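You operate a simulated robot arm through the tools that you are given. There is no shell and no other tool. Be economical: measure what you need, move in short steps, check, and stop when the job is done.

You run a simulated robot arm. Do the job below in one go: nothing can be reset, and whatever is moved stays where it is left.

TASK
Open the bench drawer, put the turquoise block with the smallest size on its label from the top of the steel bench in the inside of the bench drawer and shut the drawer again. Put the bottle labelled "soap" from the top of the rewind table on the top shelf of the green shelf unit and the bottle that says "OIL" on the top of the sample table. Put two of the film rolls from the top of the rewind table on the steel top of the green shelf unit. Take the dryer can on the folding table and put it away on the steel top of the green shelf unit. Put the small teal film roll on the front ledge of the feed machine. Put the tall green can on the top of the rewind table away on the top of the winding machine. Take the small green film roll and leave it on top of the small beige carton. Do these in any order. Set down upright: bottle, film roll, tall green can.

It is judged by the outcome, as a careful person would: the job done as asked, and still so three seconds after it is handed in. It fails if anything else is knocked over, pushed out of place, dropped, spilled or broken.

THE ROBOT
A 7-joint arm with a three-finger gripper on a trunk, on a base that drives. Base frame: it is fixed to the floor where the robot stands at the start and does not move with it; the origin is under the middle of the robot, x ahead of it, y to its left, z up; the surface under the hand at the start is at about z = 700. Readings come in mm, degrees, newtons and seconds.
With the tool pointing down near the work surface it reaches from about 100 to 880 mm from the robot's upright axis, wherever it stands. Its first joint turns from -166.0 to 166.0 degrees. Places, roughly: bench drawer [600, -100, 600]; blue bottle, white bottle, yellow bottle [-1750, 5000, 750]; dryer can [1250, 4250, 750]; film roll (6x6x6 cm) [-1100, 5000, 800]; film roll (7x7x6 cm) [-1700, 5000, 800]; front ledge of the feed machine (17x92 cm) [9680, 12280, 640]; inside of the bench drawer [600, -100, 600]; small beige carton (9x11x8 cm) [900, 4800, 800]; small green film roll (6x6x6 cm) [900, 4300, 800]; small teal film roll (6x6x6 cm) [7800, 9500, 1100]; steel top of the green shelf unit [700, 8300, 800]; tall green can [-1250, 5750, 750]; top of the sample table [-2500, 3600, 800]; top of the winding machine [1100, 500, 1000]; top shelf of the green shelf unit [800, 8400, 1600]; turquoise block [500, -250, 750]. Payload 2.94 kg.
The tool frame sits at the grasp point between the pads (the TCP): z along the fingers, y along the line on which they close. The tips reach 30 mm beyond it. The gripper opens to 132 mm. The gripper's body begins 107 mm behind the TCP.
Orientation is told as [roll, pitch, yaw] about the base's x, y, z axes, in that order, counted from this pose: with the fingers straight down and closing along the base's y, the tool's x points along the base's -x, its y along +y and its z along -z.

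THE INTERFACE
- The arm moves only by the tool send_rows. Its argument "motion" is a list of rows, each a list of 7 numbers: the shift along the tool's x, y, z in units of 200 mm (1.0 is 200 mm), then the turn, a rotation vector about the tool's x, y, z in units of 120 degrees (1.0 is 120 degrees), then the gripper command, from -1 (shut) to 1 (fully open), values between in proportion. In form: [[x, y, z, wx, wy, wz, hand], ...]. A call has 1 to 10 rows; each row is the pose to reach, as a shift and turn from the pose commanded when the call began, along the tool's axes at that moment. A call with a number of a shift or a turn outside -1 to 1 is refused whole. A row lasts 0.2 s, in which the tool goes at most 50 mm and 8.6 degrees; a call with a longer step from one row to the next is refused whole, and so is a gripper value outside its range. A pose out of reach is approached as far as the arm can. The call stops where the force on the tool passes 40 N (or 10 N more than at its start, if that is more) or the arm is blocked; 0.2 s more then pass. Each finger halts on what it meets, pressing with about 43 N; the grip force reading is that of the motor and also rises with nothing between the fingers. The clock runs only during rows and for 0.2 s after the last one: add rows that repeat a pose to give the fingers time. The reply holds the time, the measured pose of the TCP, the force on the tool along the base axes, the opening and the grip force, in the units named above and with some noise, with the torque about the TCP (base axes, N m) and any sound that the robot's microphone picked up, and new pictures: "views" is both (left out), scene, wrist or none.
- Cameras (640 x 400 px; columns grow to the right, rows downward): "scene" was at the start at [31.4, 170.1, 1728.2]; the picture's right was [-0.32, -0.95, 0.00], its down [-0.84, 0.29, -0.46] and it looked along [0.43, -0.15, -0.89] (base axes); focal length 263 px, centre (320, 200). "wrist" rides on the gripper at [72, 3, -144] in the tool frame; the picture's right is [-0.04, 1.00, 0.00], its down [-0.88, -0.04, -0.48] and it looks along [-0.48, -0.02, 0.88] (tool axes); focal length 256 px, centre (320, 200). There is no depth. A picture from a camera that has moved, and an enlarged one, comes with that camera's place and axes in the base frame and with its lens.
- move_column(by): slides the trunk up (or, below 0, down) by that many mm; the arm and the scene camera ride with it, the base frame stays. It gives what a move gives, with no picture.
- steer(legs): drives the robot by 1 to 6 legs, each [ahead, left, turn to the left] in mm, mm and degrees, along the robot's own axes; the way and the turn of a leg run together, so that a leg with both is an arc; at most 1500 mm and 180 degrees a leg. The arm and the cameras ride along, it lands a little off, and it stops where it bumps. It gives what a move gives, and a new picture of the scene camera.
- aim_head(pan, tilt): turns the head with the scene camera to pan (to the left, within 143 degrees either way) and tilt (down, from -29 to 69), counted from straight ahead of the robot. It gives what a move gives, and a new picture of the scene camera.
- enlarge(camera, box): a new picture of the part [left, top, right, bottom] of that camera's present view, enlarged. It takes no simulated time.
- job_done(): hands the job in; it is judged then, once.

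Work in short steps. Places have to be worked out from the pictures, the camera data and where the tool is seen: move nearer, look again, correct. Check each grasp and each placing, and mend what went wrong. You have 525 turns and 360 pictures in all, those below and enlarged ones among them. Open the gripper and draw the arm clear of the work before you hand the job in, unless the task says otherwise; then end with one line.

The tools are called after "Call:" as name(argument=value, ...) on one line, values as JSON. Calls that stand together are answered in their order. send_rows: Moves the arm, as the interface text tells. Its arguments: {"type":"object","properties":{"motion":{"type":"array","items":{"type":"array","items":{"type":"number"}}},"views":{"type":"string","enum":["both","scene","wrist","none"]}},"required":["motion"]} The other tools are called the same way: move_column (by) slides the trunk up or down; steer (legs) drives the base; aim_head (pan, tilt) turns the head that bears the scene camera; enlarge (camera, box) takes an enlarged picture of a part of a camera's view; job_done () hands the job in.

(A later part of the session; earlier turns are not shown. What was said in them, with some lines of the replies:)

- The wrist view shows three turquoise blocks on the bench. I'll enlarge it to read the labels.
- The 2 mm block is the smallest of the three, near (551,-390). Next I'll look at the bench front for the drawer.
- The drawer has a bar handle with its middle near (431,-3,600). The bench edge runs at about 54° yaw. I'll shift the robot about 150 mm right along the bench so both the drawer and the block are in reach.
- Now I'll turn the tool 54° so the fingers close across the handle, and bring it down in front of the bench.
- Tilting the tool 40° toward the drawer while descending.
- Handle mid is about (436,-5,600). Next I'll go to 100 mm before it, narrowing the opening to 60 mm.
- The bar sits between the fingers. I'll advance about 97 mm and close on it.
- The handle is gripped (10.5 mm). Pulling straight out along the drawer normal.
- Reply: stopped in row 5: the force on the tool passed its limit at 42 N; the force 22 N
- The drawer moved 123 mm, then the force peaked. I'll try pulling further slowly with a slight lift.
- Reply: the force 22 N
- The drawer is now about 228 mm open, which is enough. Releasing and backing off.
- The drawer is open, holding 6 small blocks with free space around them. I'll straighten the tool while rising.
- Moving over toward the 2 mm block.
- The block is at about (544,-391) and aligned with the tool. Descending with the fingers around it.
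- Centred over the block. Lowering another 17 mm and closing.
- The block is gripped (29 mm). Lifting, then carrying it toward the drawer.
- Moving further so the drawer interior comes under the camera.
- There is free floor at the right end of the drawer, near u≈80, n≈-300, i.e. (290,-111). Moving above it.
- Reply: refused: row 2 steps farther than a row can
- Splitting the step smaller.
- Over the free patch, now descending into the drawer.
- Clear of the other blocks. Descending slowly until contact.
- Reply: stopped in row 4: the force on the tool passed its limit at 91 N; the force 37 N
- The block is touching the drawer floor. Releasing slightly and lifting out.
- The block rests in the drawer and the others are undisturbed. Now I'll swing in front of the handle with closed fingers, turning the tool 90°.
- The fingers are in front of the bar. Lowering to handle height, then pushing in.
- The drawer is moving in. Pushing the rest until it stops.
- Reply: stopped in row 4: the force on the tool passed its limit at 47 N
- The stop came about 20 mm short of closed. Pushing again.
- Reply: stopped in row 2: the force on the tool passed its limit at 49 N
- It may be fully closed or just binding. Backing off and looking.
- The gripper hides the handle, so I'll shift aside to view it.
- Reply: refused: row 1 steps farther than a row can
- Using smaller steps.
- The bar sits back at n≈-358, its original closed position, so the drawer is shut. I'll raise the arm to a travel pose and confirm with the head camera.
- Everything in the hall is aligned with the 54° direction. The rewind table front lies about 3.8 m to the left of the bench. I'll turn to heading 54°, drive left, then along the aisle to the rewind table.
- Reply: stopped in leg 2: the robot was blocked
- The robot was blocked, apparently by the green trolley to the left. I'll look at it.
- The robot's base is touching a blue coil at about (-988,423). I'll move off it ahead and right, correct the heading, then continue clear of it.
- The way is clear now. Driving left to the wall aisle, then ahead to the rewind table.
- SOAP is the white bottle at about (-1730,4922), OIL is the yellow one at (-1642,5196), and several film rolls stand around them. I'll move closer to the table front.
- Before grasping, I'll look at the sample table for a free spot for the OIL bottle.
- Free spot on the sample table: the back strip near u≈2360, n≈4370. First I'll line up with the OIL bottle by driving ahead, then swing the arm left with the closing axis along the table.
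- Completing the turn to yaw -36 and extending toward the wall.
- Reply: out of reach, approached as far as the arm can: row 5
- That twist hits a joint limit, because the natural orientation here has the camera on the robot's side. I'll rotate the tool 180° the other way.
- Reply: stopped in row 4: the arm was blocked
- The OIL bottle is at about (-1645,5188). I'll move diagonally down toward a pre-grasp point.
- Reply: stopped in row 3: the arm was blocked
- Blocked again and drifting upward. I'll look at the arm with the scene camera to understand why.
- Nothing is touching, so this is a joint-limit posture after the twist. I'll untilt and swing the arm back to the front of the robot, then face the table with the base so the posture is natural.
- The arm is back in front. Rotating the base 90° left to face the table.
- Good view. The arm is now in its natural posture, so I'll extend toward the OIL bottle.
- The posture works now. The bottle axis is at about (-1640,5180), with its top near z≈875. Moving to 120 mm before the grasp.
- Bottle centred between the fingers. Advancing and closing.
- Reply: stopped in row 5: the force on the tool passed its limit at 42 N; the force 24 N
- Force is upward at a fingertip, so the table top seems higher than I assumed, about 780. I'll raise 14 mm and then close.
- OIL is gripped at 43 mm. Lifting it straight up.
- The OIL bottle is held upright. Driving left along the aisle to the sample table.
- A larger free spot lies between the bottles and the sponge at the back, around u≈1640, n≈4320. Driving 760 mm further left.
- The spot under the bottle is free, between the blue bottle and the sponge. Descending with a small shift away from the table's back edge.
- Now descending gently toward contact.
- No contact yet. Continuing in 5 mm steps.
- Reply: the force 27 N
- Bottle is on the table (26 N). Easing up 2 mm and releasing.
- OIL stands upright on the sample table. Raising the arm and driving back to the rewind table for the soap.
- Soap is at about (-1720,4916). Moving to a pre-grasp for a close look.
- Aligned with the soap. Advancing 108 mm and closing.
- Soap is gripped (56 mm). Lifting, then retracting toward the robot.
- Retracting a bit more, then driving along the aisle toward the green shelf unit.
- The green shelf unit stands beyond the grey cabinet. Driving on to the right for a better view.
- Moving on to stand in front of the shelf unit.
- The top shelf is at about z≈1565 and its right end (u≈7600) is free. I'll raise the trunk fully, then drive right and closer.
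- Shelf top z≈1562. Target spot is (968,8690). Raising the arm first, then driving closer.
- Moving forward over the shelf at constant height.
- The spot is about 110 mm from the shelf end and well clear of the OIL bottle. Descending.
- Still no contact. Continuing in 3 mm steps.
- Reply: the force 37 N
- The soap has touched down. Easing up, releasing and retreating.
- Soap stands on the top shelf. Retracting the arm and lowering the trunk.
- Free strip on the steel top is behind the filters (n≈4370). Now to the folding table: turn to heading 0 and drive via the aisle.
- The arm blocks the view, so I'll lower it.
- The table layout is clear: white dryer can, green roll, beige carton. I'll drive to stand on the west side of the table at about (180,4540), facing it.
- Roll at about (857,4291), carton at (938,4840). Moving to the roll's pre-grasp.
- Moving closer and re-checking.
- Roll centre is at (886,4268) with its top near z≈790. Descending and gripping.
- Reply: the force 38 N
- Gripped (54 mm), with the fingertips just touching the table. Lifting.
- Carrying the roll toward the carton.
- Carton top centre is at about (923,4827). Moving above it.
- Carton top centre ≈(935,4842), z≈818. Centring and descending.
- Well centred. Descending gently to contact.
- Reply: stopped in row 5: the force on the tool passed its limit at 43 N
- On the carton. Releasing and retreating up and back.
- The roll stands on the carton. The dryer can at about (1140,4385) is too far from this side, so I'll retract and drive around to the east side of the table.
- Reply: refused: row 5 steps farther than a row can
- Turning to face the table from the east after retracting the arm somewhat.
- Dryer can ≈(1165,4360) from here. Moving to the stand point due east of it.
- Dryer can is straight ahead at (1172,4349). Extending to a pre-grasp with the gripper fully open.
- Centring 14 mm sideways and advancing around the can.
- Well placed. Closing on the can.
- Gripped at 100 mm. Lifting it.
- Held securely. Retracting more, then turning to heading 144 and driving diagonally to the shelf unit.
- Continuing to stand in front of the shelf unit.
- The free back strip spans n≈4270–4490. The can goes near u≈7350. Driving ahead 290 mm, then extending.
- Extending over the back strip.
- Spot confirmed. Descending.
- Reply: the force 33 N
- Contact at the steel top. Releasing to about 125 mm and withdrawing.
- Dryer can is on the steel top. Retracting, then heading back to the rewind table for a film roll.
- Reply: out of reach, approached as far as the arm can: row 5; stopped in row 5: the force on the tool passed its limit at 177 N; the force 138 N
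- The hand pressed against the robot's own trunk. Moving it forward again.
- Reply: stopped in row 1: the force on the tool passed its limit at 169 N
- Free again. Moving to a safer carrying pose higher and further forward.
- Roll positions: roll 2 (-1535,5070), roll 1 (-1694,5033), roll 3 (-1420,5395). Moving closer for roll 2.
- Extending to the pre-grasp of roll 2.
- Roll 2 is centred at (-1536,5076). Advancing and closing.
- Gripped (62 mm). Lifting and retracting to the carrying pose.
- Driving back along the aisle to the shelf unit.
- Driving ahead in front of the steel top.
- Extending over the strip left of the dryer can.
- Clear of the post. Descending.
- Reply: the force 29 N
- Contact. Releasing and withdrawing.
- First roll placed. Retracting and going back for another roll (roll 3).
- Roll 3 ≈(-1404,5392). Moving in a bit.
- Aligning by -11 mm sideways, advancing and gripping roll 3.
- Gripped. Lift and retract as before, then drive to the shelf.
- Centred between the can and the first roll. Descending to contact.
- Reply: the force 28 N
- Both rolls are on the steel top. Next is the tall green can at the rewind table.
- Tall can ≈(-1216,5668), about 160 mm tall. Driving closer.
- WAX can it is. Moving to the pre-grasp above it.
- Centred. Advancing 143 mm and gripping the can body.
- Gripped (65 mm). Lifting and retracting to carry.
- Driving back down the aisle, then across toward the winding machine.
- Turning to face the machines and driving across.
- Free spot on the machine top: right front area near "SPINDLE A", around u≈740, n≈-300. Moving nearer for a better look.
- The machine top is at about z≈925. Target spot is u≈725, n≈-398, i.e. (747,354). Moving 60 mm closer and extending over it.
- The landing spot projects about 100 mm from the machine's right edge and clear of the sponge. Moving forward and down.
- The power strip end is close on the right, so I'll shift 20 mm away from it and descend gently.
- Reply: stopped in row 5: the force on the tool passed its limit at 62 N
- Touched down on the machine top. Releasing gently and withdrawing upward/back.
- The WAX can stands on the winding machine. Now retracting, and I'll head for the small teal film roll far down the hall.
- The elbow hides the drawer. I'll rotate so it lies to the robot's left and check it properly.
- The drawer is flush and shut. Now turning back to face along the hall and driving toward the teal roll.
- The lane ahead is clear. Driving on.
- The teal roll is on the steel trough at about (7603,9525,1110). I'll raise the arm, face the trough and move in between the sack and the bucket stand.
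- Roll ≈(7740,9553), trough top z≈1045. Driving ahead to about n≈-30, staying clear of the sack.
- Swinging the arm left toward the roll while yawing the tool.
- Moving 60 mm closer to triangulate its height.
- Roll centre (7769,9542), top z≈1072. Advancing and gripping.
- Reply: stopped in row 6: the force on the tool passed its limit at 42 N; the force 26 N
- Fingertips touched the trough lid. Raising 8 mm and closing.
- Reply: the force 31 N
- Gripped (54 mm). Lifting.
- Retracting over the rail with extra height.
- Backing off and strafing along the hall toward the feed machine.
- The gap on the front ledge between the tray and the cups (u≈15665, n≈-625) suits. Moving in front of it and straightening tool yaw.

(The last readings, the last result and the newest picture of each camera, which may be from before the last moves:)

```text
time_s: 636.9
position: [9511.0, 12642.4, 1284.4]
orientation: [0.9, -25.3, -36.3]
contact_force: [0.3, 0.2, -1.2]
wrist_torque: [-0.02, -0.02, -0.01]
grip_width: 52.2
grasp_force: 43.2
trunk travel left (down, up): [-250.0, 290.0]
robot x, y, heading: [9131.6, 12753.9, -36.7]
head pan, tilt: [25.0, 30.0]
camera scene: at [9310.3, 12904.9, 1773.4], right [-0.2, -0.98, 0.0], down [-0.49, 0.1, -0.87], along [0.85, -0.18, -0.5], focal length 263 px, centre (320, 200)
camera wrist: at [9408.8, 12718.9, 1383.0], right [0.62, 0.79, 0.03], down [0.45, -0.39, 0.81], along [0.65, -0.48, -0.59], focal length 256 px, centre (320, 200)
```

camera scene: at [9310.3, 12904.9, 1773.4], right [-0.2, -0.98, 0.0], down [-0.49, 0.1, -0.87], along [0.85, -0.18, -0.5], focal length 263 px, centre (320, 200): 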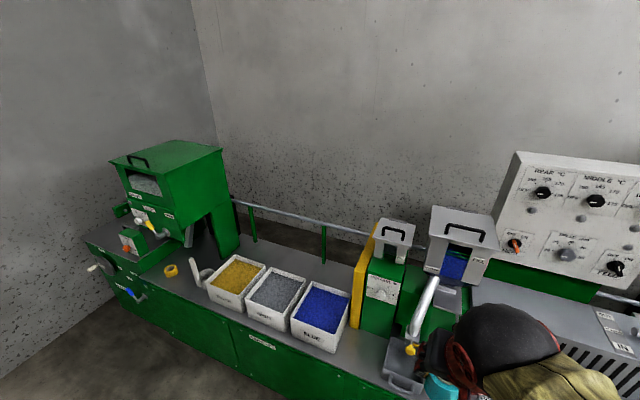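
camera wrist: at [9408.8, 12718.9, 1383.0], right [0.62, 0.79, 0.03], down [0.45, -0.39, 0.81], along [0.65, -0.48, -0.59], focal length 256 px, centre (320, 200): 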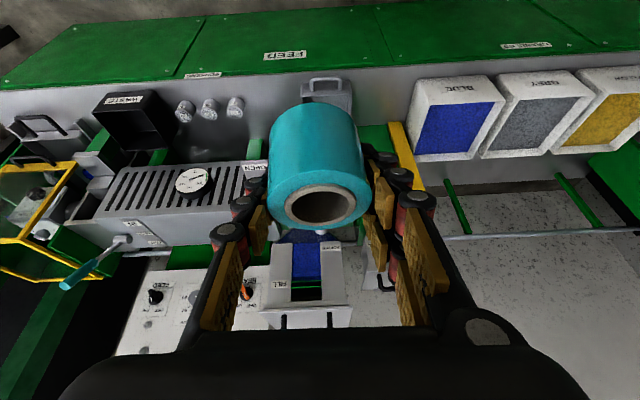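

Target on the ledge: (9702,12327). Driving 150 mm ahead, then lowering the arm to it.

Call:
steer(legs=[[150, -60, 0]])

Call:
aim_head(pan=0, tilt=50)

```text
time_s: 638.3
position: [9595.3, 12499.8, 1284.4]
orientation: [0.9, -25.3, -36.7]
contact_force: [0.7, -0.3, -0.8]
wrist_torque: [0.01, 0.01, 0.01]
grip_width: 52.4
grasp_force: 43.1
trunk travel left (down, up): [-250.0, 290.0]
robot x, y, heading: [9215.9, 12612.0, -36.9]
head pan, tilt: [25.0, 30.0]
camera scene: at [9397.9, 12762.9, 1773.4], right [-0.21, -0.98, 0.0], down [-0.49, 0.11, -0.87], along [0.85, -0.18, -0.5], focal length 263 px, centre (320, 200)
```

scene: 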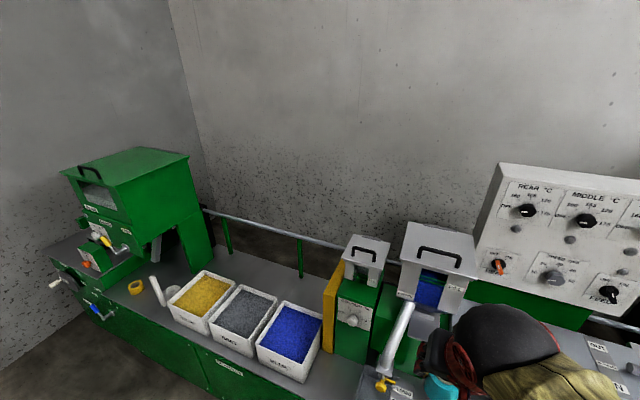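

```text
time_s: 639.2
position: [9595.9, 12500.2, 1284.6]
orientation: [1.0, -25.3, -36.7]
contact_force: [-0.2, -0.2, -1.4]
wrist_torque: [0.0, -0.02, -0.02]
grip_width: 52.1
grasp_force: 43.4
trunk travel left (down, up): [-250.0, 290.0]
robot x, y, heading: [9217.6, 12610.5, -37.0]
head pan, tilt: [0.0, 50.0]
camera scene: at [9370.4, 12736.3, 1743.9], right [-0.6, -0.8, 0.0], down [-0.61, 0.46, -0.64], along [0.51, -0.39, -0.77], focal length 263 px, centre (320, 200)
```

scene: 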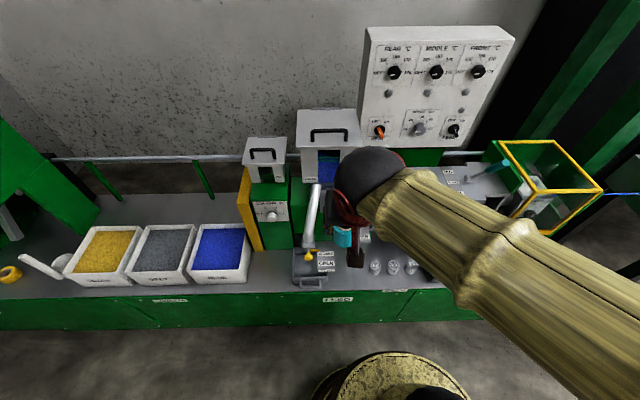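

Moving sideways to the gap and descending in stages.

Call:
send_rows(motion=[[-0.04, -0.12, 0.12, 0, 0, 0, -1], [-0.09, -0.24, 0.25, 0, 0, 0, -1], [-0.15, -0.34, 0.4, 0, 0, 0, -1], [-0.2, -0.377, 0.55, 0, 0, 0, -1], [-0.24, -0.377, 0.665, 0, 0, 0, -1]], views="none")

Call:
send_rows(motion=[[0.09, 0, 0.19, 0, 0, 0, -1], [0.18, 0, 0.38, 0, 0, 0, -1], [0.27, 0, 0.57, 0, 0, 0, -1], [0.36, 0, 0.76, 0, 0, 0, -1], [0.405, 0, 0.859, 0, 0, 0, -1]], views="wrist")

```text
time_s: 640.4
position: [9634.5, 12380.6, 1184.7]
orientation: [0.9, -25.2, -36.7]
contact_force: [-0.5, 0.3, -1.8]
wrist_torque: [-0.03, -0.02, 0.01]
grip_width: 52.7
grasp_force: 43.6
trunk travel left (down, up): [-250.0, 290.0]
robot x, y, heading: [9218.9, 12612.9, -37.0]
head pan, tilt: [0.0, 50.0]
```

```text
time_s: 641.6
position: [9634.5, 12384.5, 993.6]
orientation: [1.0, -25.3, -36.7]
contact_force: [0.0, -0.3, -0.3]
wrist_torque: [0.02, -0.02, 0.02]
grip_width: 52.3
grasp_force: 43.1
trunk travel left (down, up): [-250.0, 290.0]
robot x, y, heading: [9218.2, 12617.9, -37.0]
head pan, tilt: [0.0, 50.0]
camera wrist: at [9533.8, 12460.8, 1093.2], right [0.62, 0.78, 0.03], down [0.45, -0.39, 0.81], along [0.64, -0.49, -0.59], focal length 256 px, centre (320, 200)
```

wrist: 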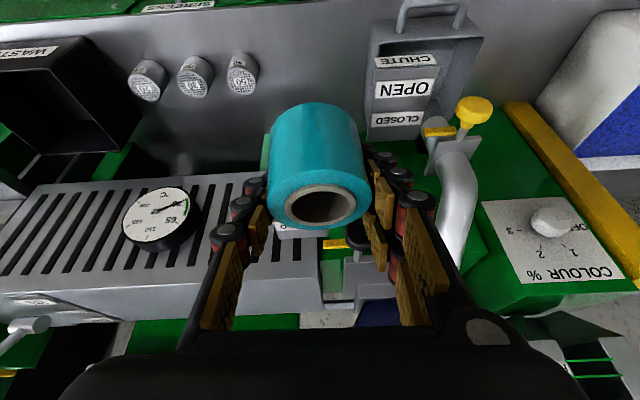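

The gap between cup and chute tray is centred at u≈15678. Moving forward and down.

Call:
send_rows(motion=[[-0.08, -0.01, 0.12, 0, 0, 0, -1], [-0.16, -0.02, 0.28, 0, 0, 0, -1], [-0.18, -0.03, 0.45, 0, 0, 0, -1], [-0.15, -0.03, 0.62, 0, 0, 0, -1], [-0.12, -0.03, 0.777, 0, 0, 0, -1]], views="wrist")

```text
time_s: 642.3
position: [9672.6, 12345.7, 957.1]
orientation: [0.6, -25.1, -37.0]
contact_force: [-15.6, 1.9, 18.5]
wrist_torque: [-0.54, 0.53, -0.45]
grip_width: 52.4
grasp_force: 42.8
trunk travel left (down, up): [-250.0, 290.0]
robot x, y, heading: [9212.4, 12613.1, -37.0]
head pan, tilt: [0.0, 50.0]
stopped in row 3: the force on the tool passed its limit at 132 N (the readings are from after the stop); the commanded pose is now the measured one
camera wrist: at [9572.4, 12424.0, 1055.2], right [0.63, 0.78, 0.03], down [0.45, -0.39, 0.8], along [0.64, -0.49, -0.59], focal length 256 px, centre (320, 200)
```

wrist: 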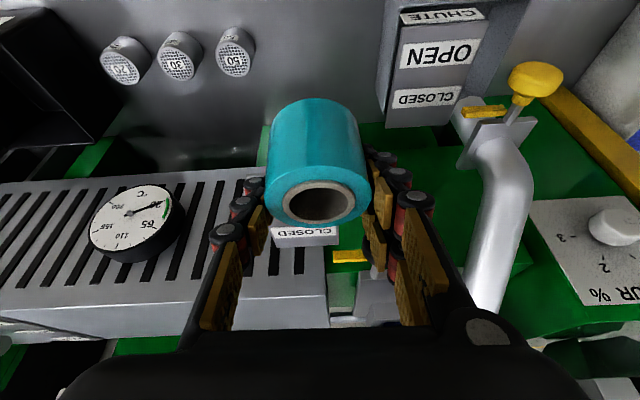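

Contact with the heater housing. Backing off up and away before re-measuring.

Call:
send_rows(motion=[[0.05, 0, -0.1, 0, 0, 0, -1], [0.15, 0, -0.3, 0, 0, 0, -1], [0.25, 0, -0.45, 0, 0, 0, -1]])

```text
time_s: 643.1
position: [9605.9, 12395.7, 1017.9]
orientation: [0.8, -25.0, -36.9]
contact_force: [0.6, 0.3, -0.3]
wrist_torque: [-0.02, -0.06, 0.01]
grip_width: 51.8
grasp_force: 43.1
trunk travel left (down, up): [-250.0, 290.0]
robot x, y, heading: [9218.1, 12618.3, -37.2]
head pan, tilt: [0.0, 50.0]
camera scene: at [9369.8, 12736.4, 1743.9], right [-0.6, -0.8, 0.0], down [-0.61, 0.46, -0.64], along [0.51, -0.39, -0.77], focal length 263 px, centre (320, 200)
camera wrist: at [9506.3, 12472.7, 1115.5], right [0.63, 0.78, 0.03], down [0.45, -0.39, 0.8], along [0.64, -0.49, -0.6], focal length 256 px, centre (320, 200)
```

scene: 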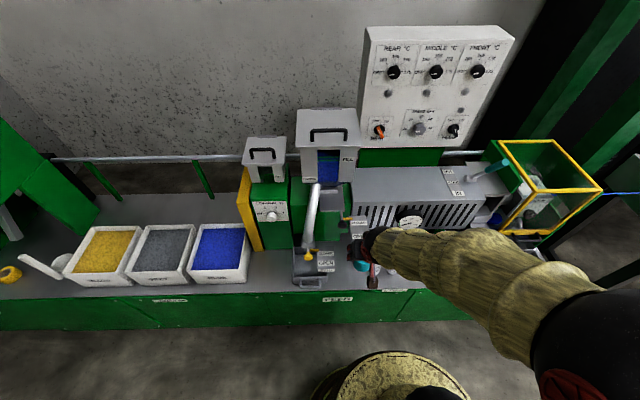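
wrist: 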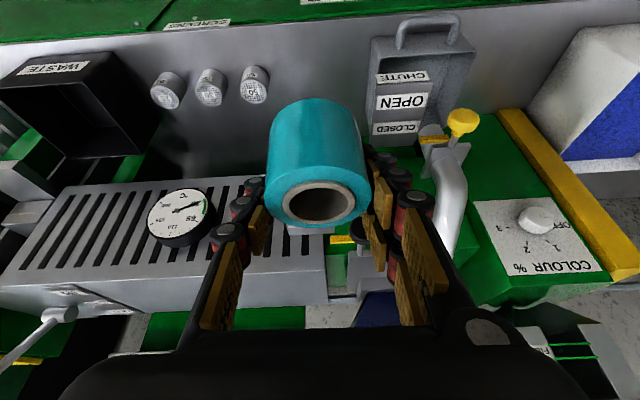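

The slide gate overhangs the back of the ledge at z≈920. I'll descend further out in front of it first, then move in underneath.

Call:
send_rows(motion=[[0.02, 0.02, 0.16, 0, 0, 0, -1], [0.08, 0.04, 0.32, 0, 0, 0, -1], [0.14, 0.04, 0.49, 0, 0, 0, -1], [0.21, 0.04, 0.66, 0, 0, 0, -1], [0.27, 0.04, 0.81, 0, 0, 0, -1]], views="wrist")

```text
time_s: 644.3
position: [9629.5, 12393.5, 841.4]
orientation: [0.8, -25.0, -37.0]
contact_force: [0.9, 0.1, -1.5]
wrist_torque: [-0.01, 0.01, -0.01]
grip_width: 52.0
grasp_force: 42.8
trunk travel left (down, up): [-250.0, 290.0]
robot x, y, heading: [9217.2, 12611.4, -37.1]
head pan, tilt: [0.0, 50.0]
camera wrist: at [9528.8, 12470.7, 941.2], right [0.63, 0.78, 0.03], down [0.45, -0.39, 0.8], along [0.64, -0.49, -0.6], focal length 256 px, centre (320, 200)
```

wrist: 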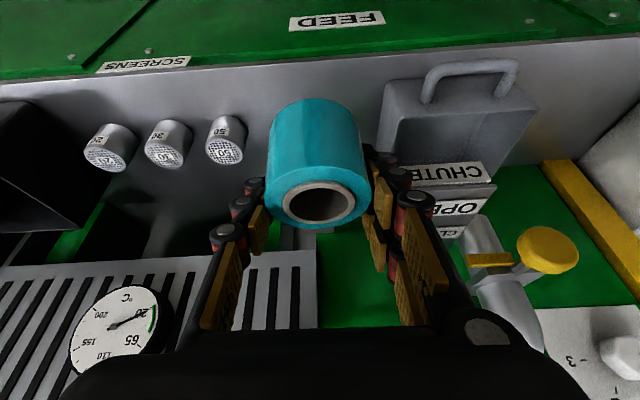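

Ledge top is at about z≈680, front edge n≈-530. Moving in under the gate while descending.

Call:
send_rows(motion=[[0.0, 0, 0.12, 0, 0, 0, -1], [-0.05, -0.01, 0.24, 0, 0, 0, -1], [-0.1, -0.01, 0.36, 0, 0, 0, -1], [-0.146, -0.01, 0.455, 0, 0, 0, -1]], views="wrist")

```text
time_s: 645.3
position: [9679.6, 12351.1, 772.7]
orientation: [0.7, -25.0, -36.9]
contact_force: [-0.2, -0.5, -1.1]
wrist_torque: [-0.03, 0.01, -0.03]
grip_width: 52.1
grasp_force: 43.3
trunk travel left (down, up): [-250.0, 290.0]
robot x, y, heading: [9214.9, 12614.8, -37.0]
head pan, tilt: [0.0, 50.0]
camera wrist: at [9580.0, 12429.0, 872.5], right [0.63, 0.78, 0.03], down [0.45, -0.39, 0.8], along [0.64, -0.49, -0.6], focal length 256 px, centre (320, 200)
```

wrist: 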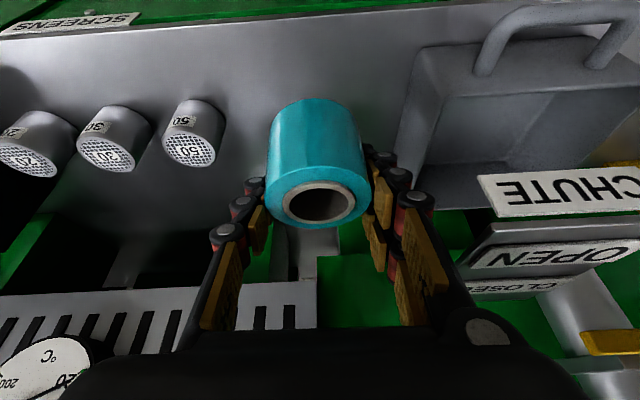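

Positioned over the ledge. Descending to contact.

Call:
send_rows(motion=[[0.017, 0, 0.036, 0, 0, 0, -1], [0.034, 0, 0.072, 0, 0, 0, -1], [0.047, 0, 0.1, 0, 0, 0, -1], [0.058, 0, 0.123, 0, 0, 0, -1], [0.066, 0, 0.141, 0, 0, 0, -1], [0.074, 0, 0.159, 0, 0, 0, -1], [0.082, 0, 0.177, 0, 0, 0, -1]], views="wrist")

```text
time_s: 646.9
position: [9681.9, 12352.9, 736.0]
orientation: [0.7, -25.0, -36.9]
contact_force: [0.3, 0.1, -1.6]
wrist_torque: [-0.01, 0.0, 0.0]
grip_width: 51.9
grasp_force: 42.9
trunk travel left (down, up): [-250.0, 290.0]
robot x, y, heading: [9213.3, 12612.7, -36.9]
head pan, tilt: [0.0, 50.0]
camera wrist: at [9581.4, 12429.8, 835.2], right [0.63, 0.78, 0.03], down [0.45, -0.39, 0.8], along [0.64, -0.49, -0.6], focal length 256 px, centre (320, 200)
```

wrist: 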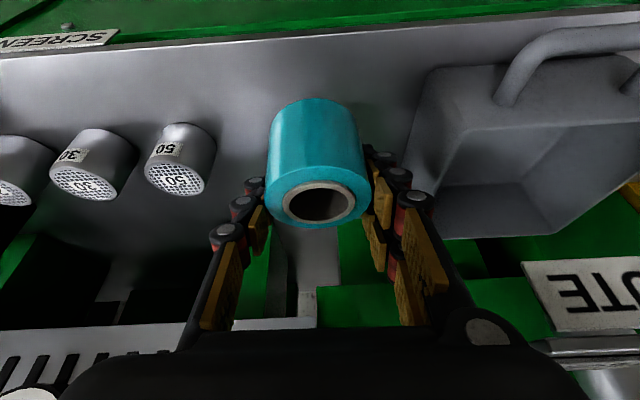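

Not yet. Continuing in 4 mm steps.

Call:
send_rows(motion=[[0.009, 0, 0.02, 0, 0, 0, -1], [0.018, 0, 0.04, 0, 0, 0, -1], [0.027, 0, 0.06, 0, 0, 0, -1], [0.036, 0, 0.078, 0, 0, 0, -1], [0.045, 0, 0.096, 0, 0, 0, -1], [0.054, 0, 0.114, 0, 0, 0, -1], [0.062, 0, 0.132, 0, 0, 0, -1]], views="wrist")

```text
time_s: 648.5
position: [9680.1, 12352.4, 706.4]
orientation: [0.8, -25.2, -36.8]
contact_force: [0.3, 0.1, -0.5]
wrist_torque: [0.01, -0.01, -0.02]
grip_width: 52.0
grasp_force: 43.3
trunk travel left (down, up): [-250.0, 290.0]
robot x, y, heading: [9216.2, 12611.7, -37.3]
head pan, tilt: [0.0, 50.0]
camera wrist: at [9581.1, 12429.4, 805.0], right [0.63, 0.78, 0.03], down [0.45, -0.39, 0.8], along [0.64, -0.49, -0.6], focal length 256 px, centre (320, 200)
```

wrist: 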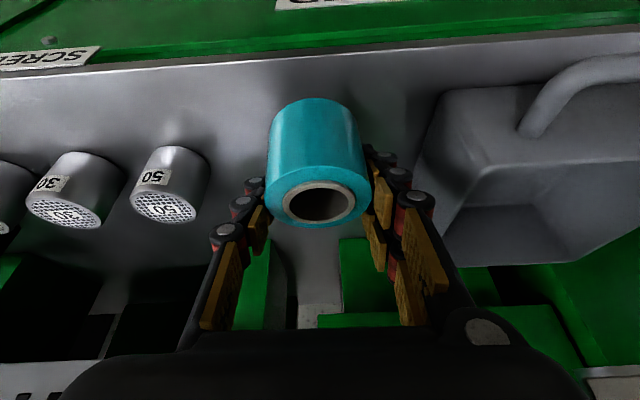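

Call:
send_rows(motion=[[0.009, 0, 0.02, 0, 0, 0, -1], [0.018, 0, 0.04, 0, 0, 0, -1], [0.027, 0, 0.06, 0, 0, 0, -1], [0.036, 0, 0.078, 0, 0, 0, -1], [0.045, 0, 0.096, 0, 0, 0, -1], [0.054, 0, 0.114, 0, 0, 0, -1], [0.062, 0, 0.132, 0, 0, 0, -1], [0.07, 0, 0.15, 0, 0, 0, -1]], views="wrist")

```text
time_s: 650.3
position: [9680.2, 12351.3, 674.7]
orientation: [0.7, -25.1, -36.9]
contact_force: [-4.0, 3.2, 9.2]
wrist_torque: [0.4, -0.02, 0.15]
grip_width: 52.0
grasp_force: 43.0
trunk travel left (down, up): [-250.0, 290.0]
robot x, y, heading: [9215.0, 12611.2, -36.9]
head pan, tilt: [0.0, 50.0]
camera wrist: at [9580.7, 12429.3, 773.4], right [0.63, 0.78, 0.03], down [0.45, -0.39, 0.8], along [0.64, -0.49, -0.59], focal length 256 px, centre (320, 200)
```

wrist: 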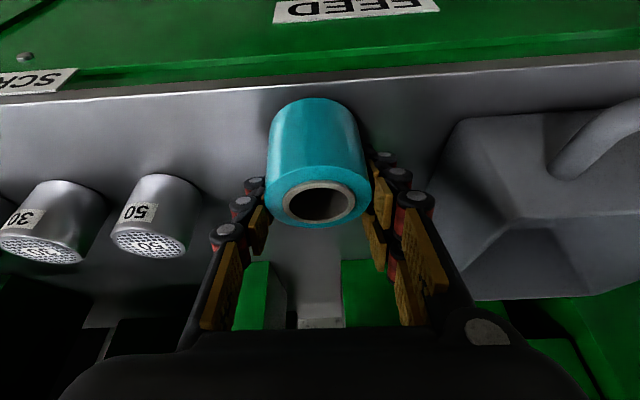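

Touched down, but a bit near the front edge. I'll lift 6 mm, move 28 mm deeper and set it down again.

Call:
send_rows(motion=[[-0.013, 0, -0.027, 0, 0, 0, -1], [-0.05, 0, -0.01, 0, 0, 0, -1], [-0.1, 0, 0.012, 0, 0, 0, -1], [-0.14, 0, 0.032, 0, 0, 0, -1], [-0.132, 0, 0.048, 0, 0, 0, -1], [-0.125, 0, 0.063, 0, 0, 0, -1]], views="wrist")

```text
time_s: 651.7
position: [9703.4, 12336.3, 675.0]
orientation: [0.6, -25.3, -36.9]
contact_force: [-4.1, 4.0, 14.4]
wrist_torque: [0.57, -0.03, 0.21]
grip_width: 52.1
grasp_force: 42.9
trunk travel left (down, up): [-250.0, 290.0]
robot x, y, heading: [9213.2, 12616.4, -37.1]
head pan, tilt: [0.0, 50.0]
camera wrist: at [9603.4, 12413.3, 773.2], right [0.63, 0.78, 0.03], down [0.45, -0.39, 0.8], along [0.64, -0.49, -0.59], focal length 256 px, centre (320, 200)
```

wrist: 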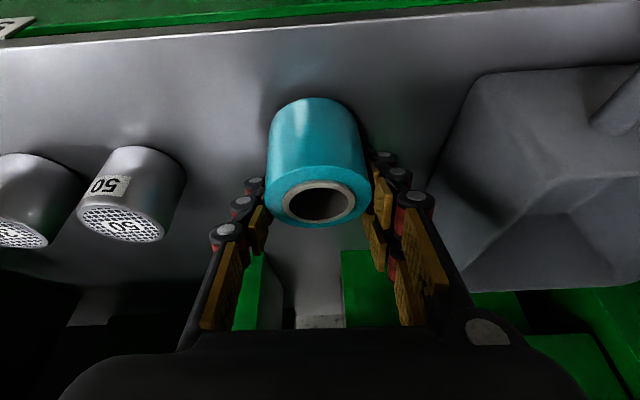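

Good margin now. Releasing and withdrawing along the tool axis.

Call:
send_rows(motion=[[-0.003, 0, -0.006, 0, 0, 0, -0.1], [-0.003, 0, -0.006, 0, 0, 0, 0.05], [-0.003, 0, -0.006, 0, 0, 0, 0.15], [-0.003, 0, -0.006, 0, 0, 0, 0.15], [-0.003, 0, -0.1, 0, 0, 0, 0.15], [-0.003, 0, -0.3, 0, 0, 0, 0.15], [-0.003, 0, -0.5, 0, 0, 0, 0.15], [0.03, 0, -0.7, 0, 0, 0, 0.15], [0.06, 0, -0.9, 0, 0, 0, 0.15]], views="wrist")

```text
time_s: 653.7
position: [9633.1, 12386.4, 831.4]
orientation: [0.7, -25.1, -36.9]
contact_force: [-1.2, -0.2, -0.1]
wrist_torque: [-0.02, 0.0, 0.03]
grip_width: 76.1
grasp_force: 0.1
trunk travel left (down, up): [-250.0, 290.0]
robot x, y, heading: [9215.3, 12611.7, -37.1]
head pan, tilt: [0.0, 50.0]
camera wrist: at [9533.4, 12463.5, 931.0], right [0.63, 0.78, 0.03], down [0.45, -0.39, 0.8], along [0.64, -0.49, -0.6], focal length 256 px, centre (320, 200)
```

wrist: 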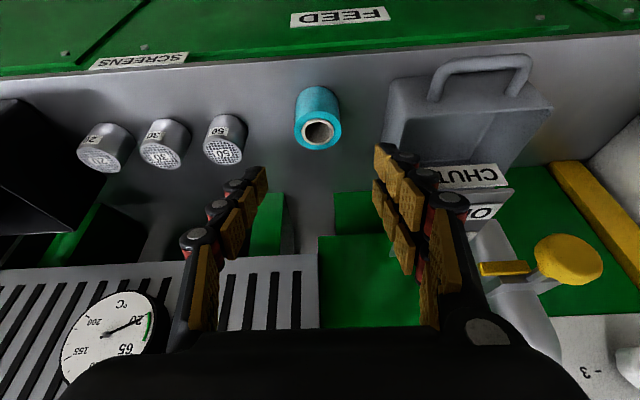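

The teal roll stands on the ledge. Drawing the arm clear and checking the machine.

Call:
send_rows(motion=[[0.1, 0, -0.18, 0, 0, 0, 1], [0.2, 0, -0.36, 0, 0, 0, 1], [0.3, 0, -0.54, 0, 0, 0, 1], [0.4, 0, -0.72, 0, 0, 0, 1], [0.5, 0, -0.9, 0, 0, 0, 1]], views="none")

Call:
steer(legs=[[-300, 0, 0]])

Call:
aim_head(pan=10, tilt=40)

Call:
enlarge(camera="scene", box=[220, 120, 460, 280])

```text
time_s: 654.9
position: [9497.7, 12484.4, 948.9]
orientation: [0.6, -25.0, -36.9]
contact_force: [0.0, -0.3, 0.2]
wrist_torque: [0.0, -0.01, 0.0]
grip_width: 132.0
grasp_force: 0.0
trunk travel left (down, up): [-250.0, 290.0]
robot x, y, heading: [9216.9, 12614.6, -37.0]
head pan, tilt: [0.0, 50.0]
```

```text
time_s: 656.9
position: [9260.8, 12665.4, 949.1]
orientation: [0.7, -25.2, -36.5]
contact_force: [-0.1, -0.8, -0.8]
wrist_torque: [0.03, 0.01, 0.01]
grip_width: 131.8
grasp_force: 0.0
trunk travel left (down, up): [-250.0, 290.0]
robot x, y, heading: [8980.7, 12792.2, -36.6]
head pan, tilt: [0.0, 50.0]
camera scene: at [9130.2, 12916.6, 1743.9], right [-0.6, -0.8, 0.0], down [-0.62, 0.46, -0.64], along [0.52, -0.38, -0.77], focal length 263 px, centre (320, 200)
```

scene: 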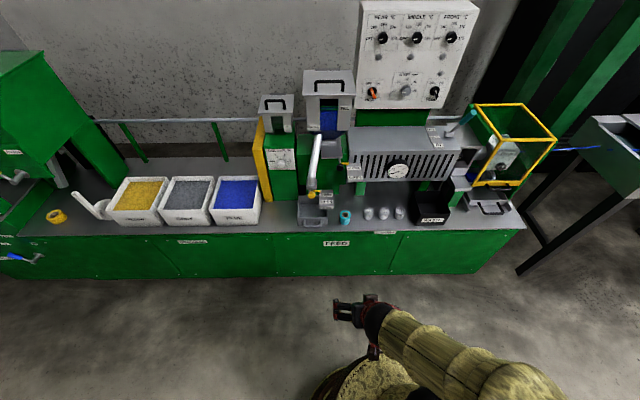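

```text
time_s: 657.6
position: [9262.2, 12663.6, 950.1]
orientation: [0.7, -25.1, -36.3]
contact_force: [0.9, -1.2, -0.7]
wrist_torque: [-0.01, -0.01, 0.0]
grip_width: 132.0
grasp_force: 0.1
trunk travel left (down, up): [-250.0, 290.0]
robot x, y, heading: [8979.3, 12792.9, -36.6]
head pan, tilt: [10.0, 40.0]
camera scene: at [9144.7, 12924.3, 1758.0], right [-0.45, -0.89, 0.0], down [-0.58, 0.29, -0.77], along [0.68, -0.34, -0.64], focal length 263 px, centre (320, 200)
```

scene: 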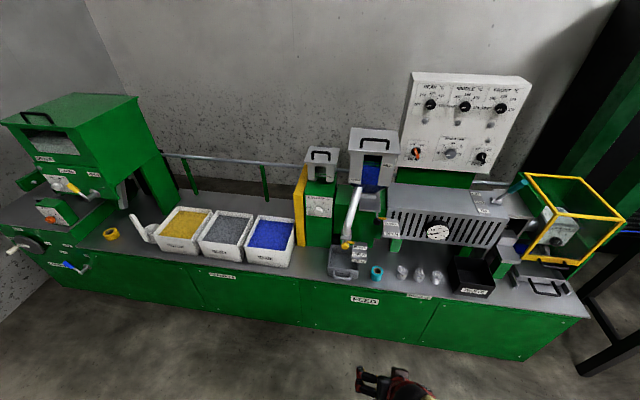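

```text
2.50 times, centred on (340, 200) of scene
camera zoom: at [9144.7, 12924.3, 1758.0], right [-0.45, -0.89, 0.0], down [-0.58, 0.29, -0.77], along [0.68, -0.34, -0.64], focal length 658 px, centre (270, 200)
```

zoom: 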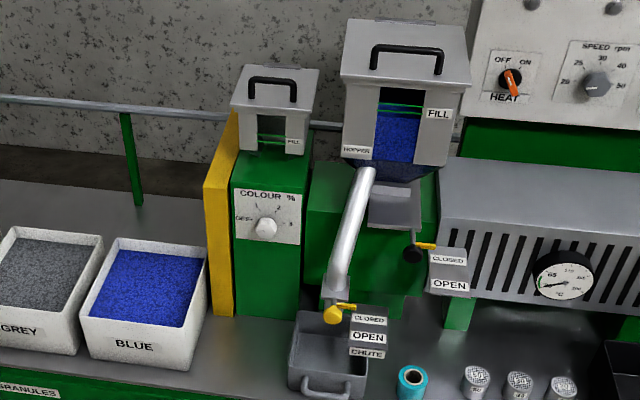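

All the placements are checked, and the arm is clear with the gripper open. Handing the job in.

Call:
job_done()

```text
The job is handed in.
```

Every item was put where the task asked and checked by camera after placing, but two bumps happened on the way. Near the start the base bumped a standing blue coil, which still looked in place afterwards. Later the hand struck the feed machine's housing with the teal roll held, and I saw no damage.
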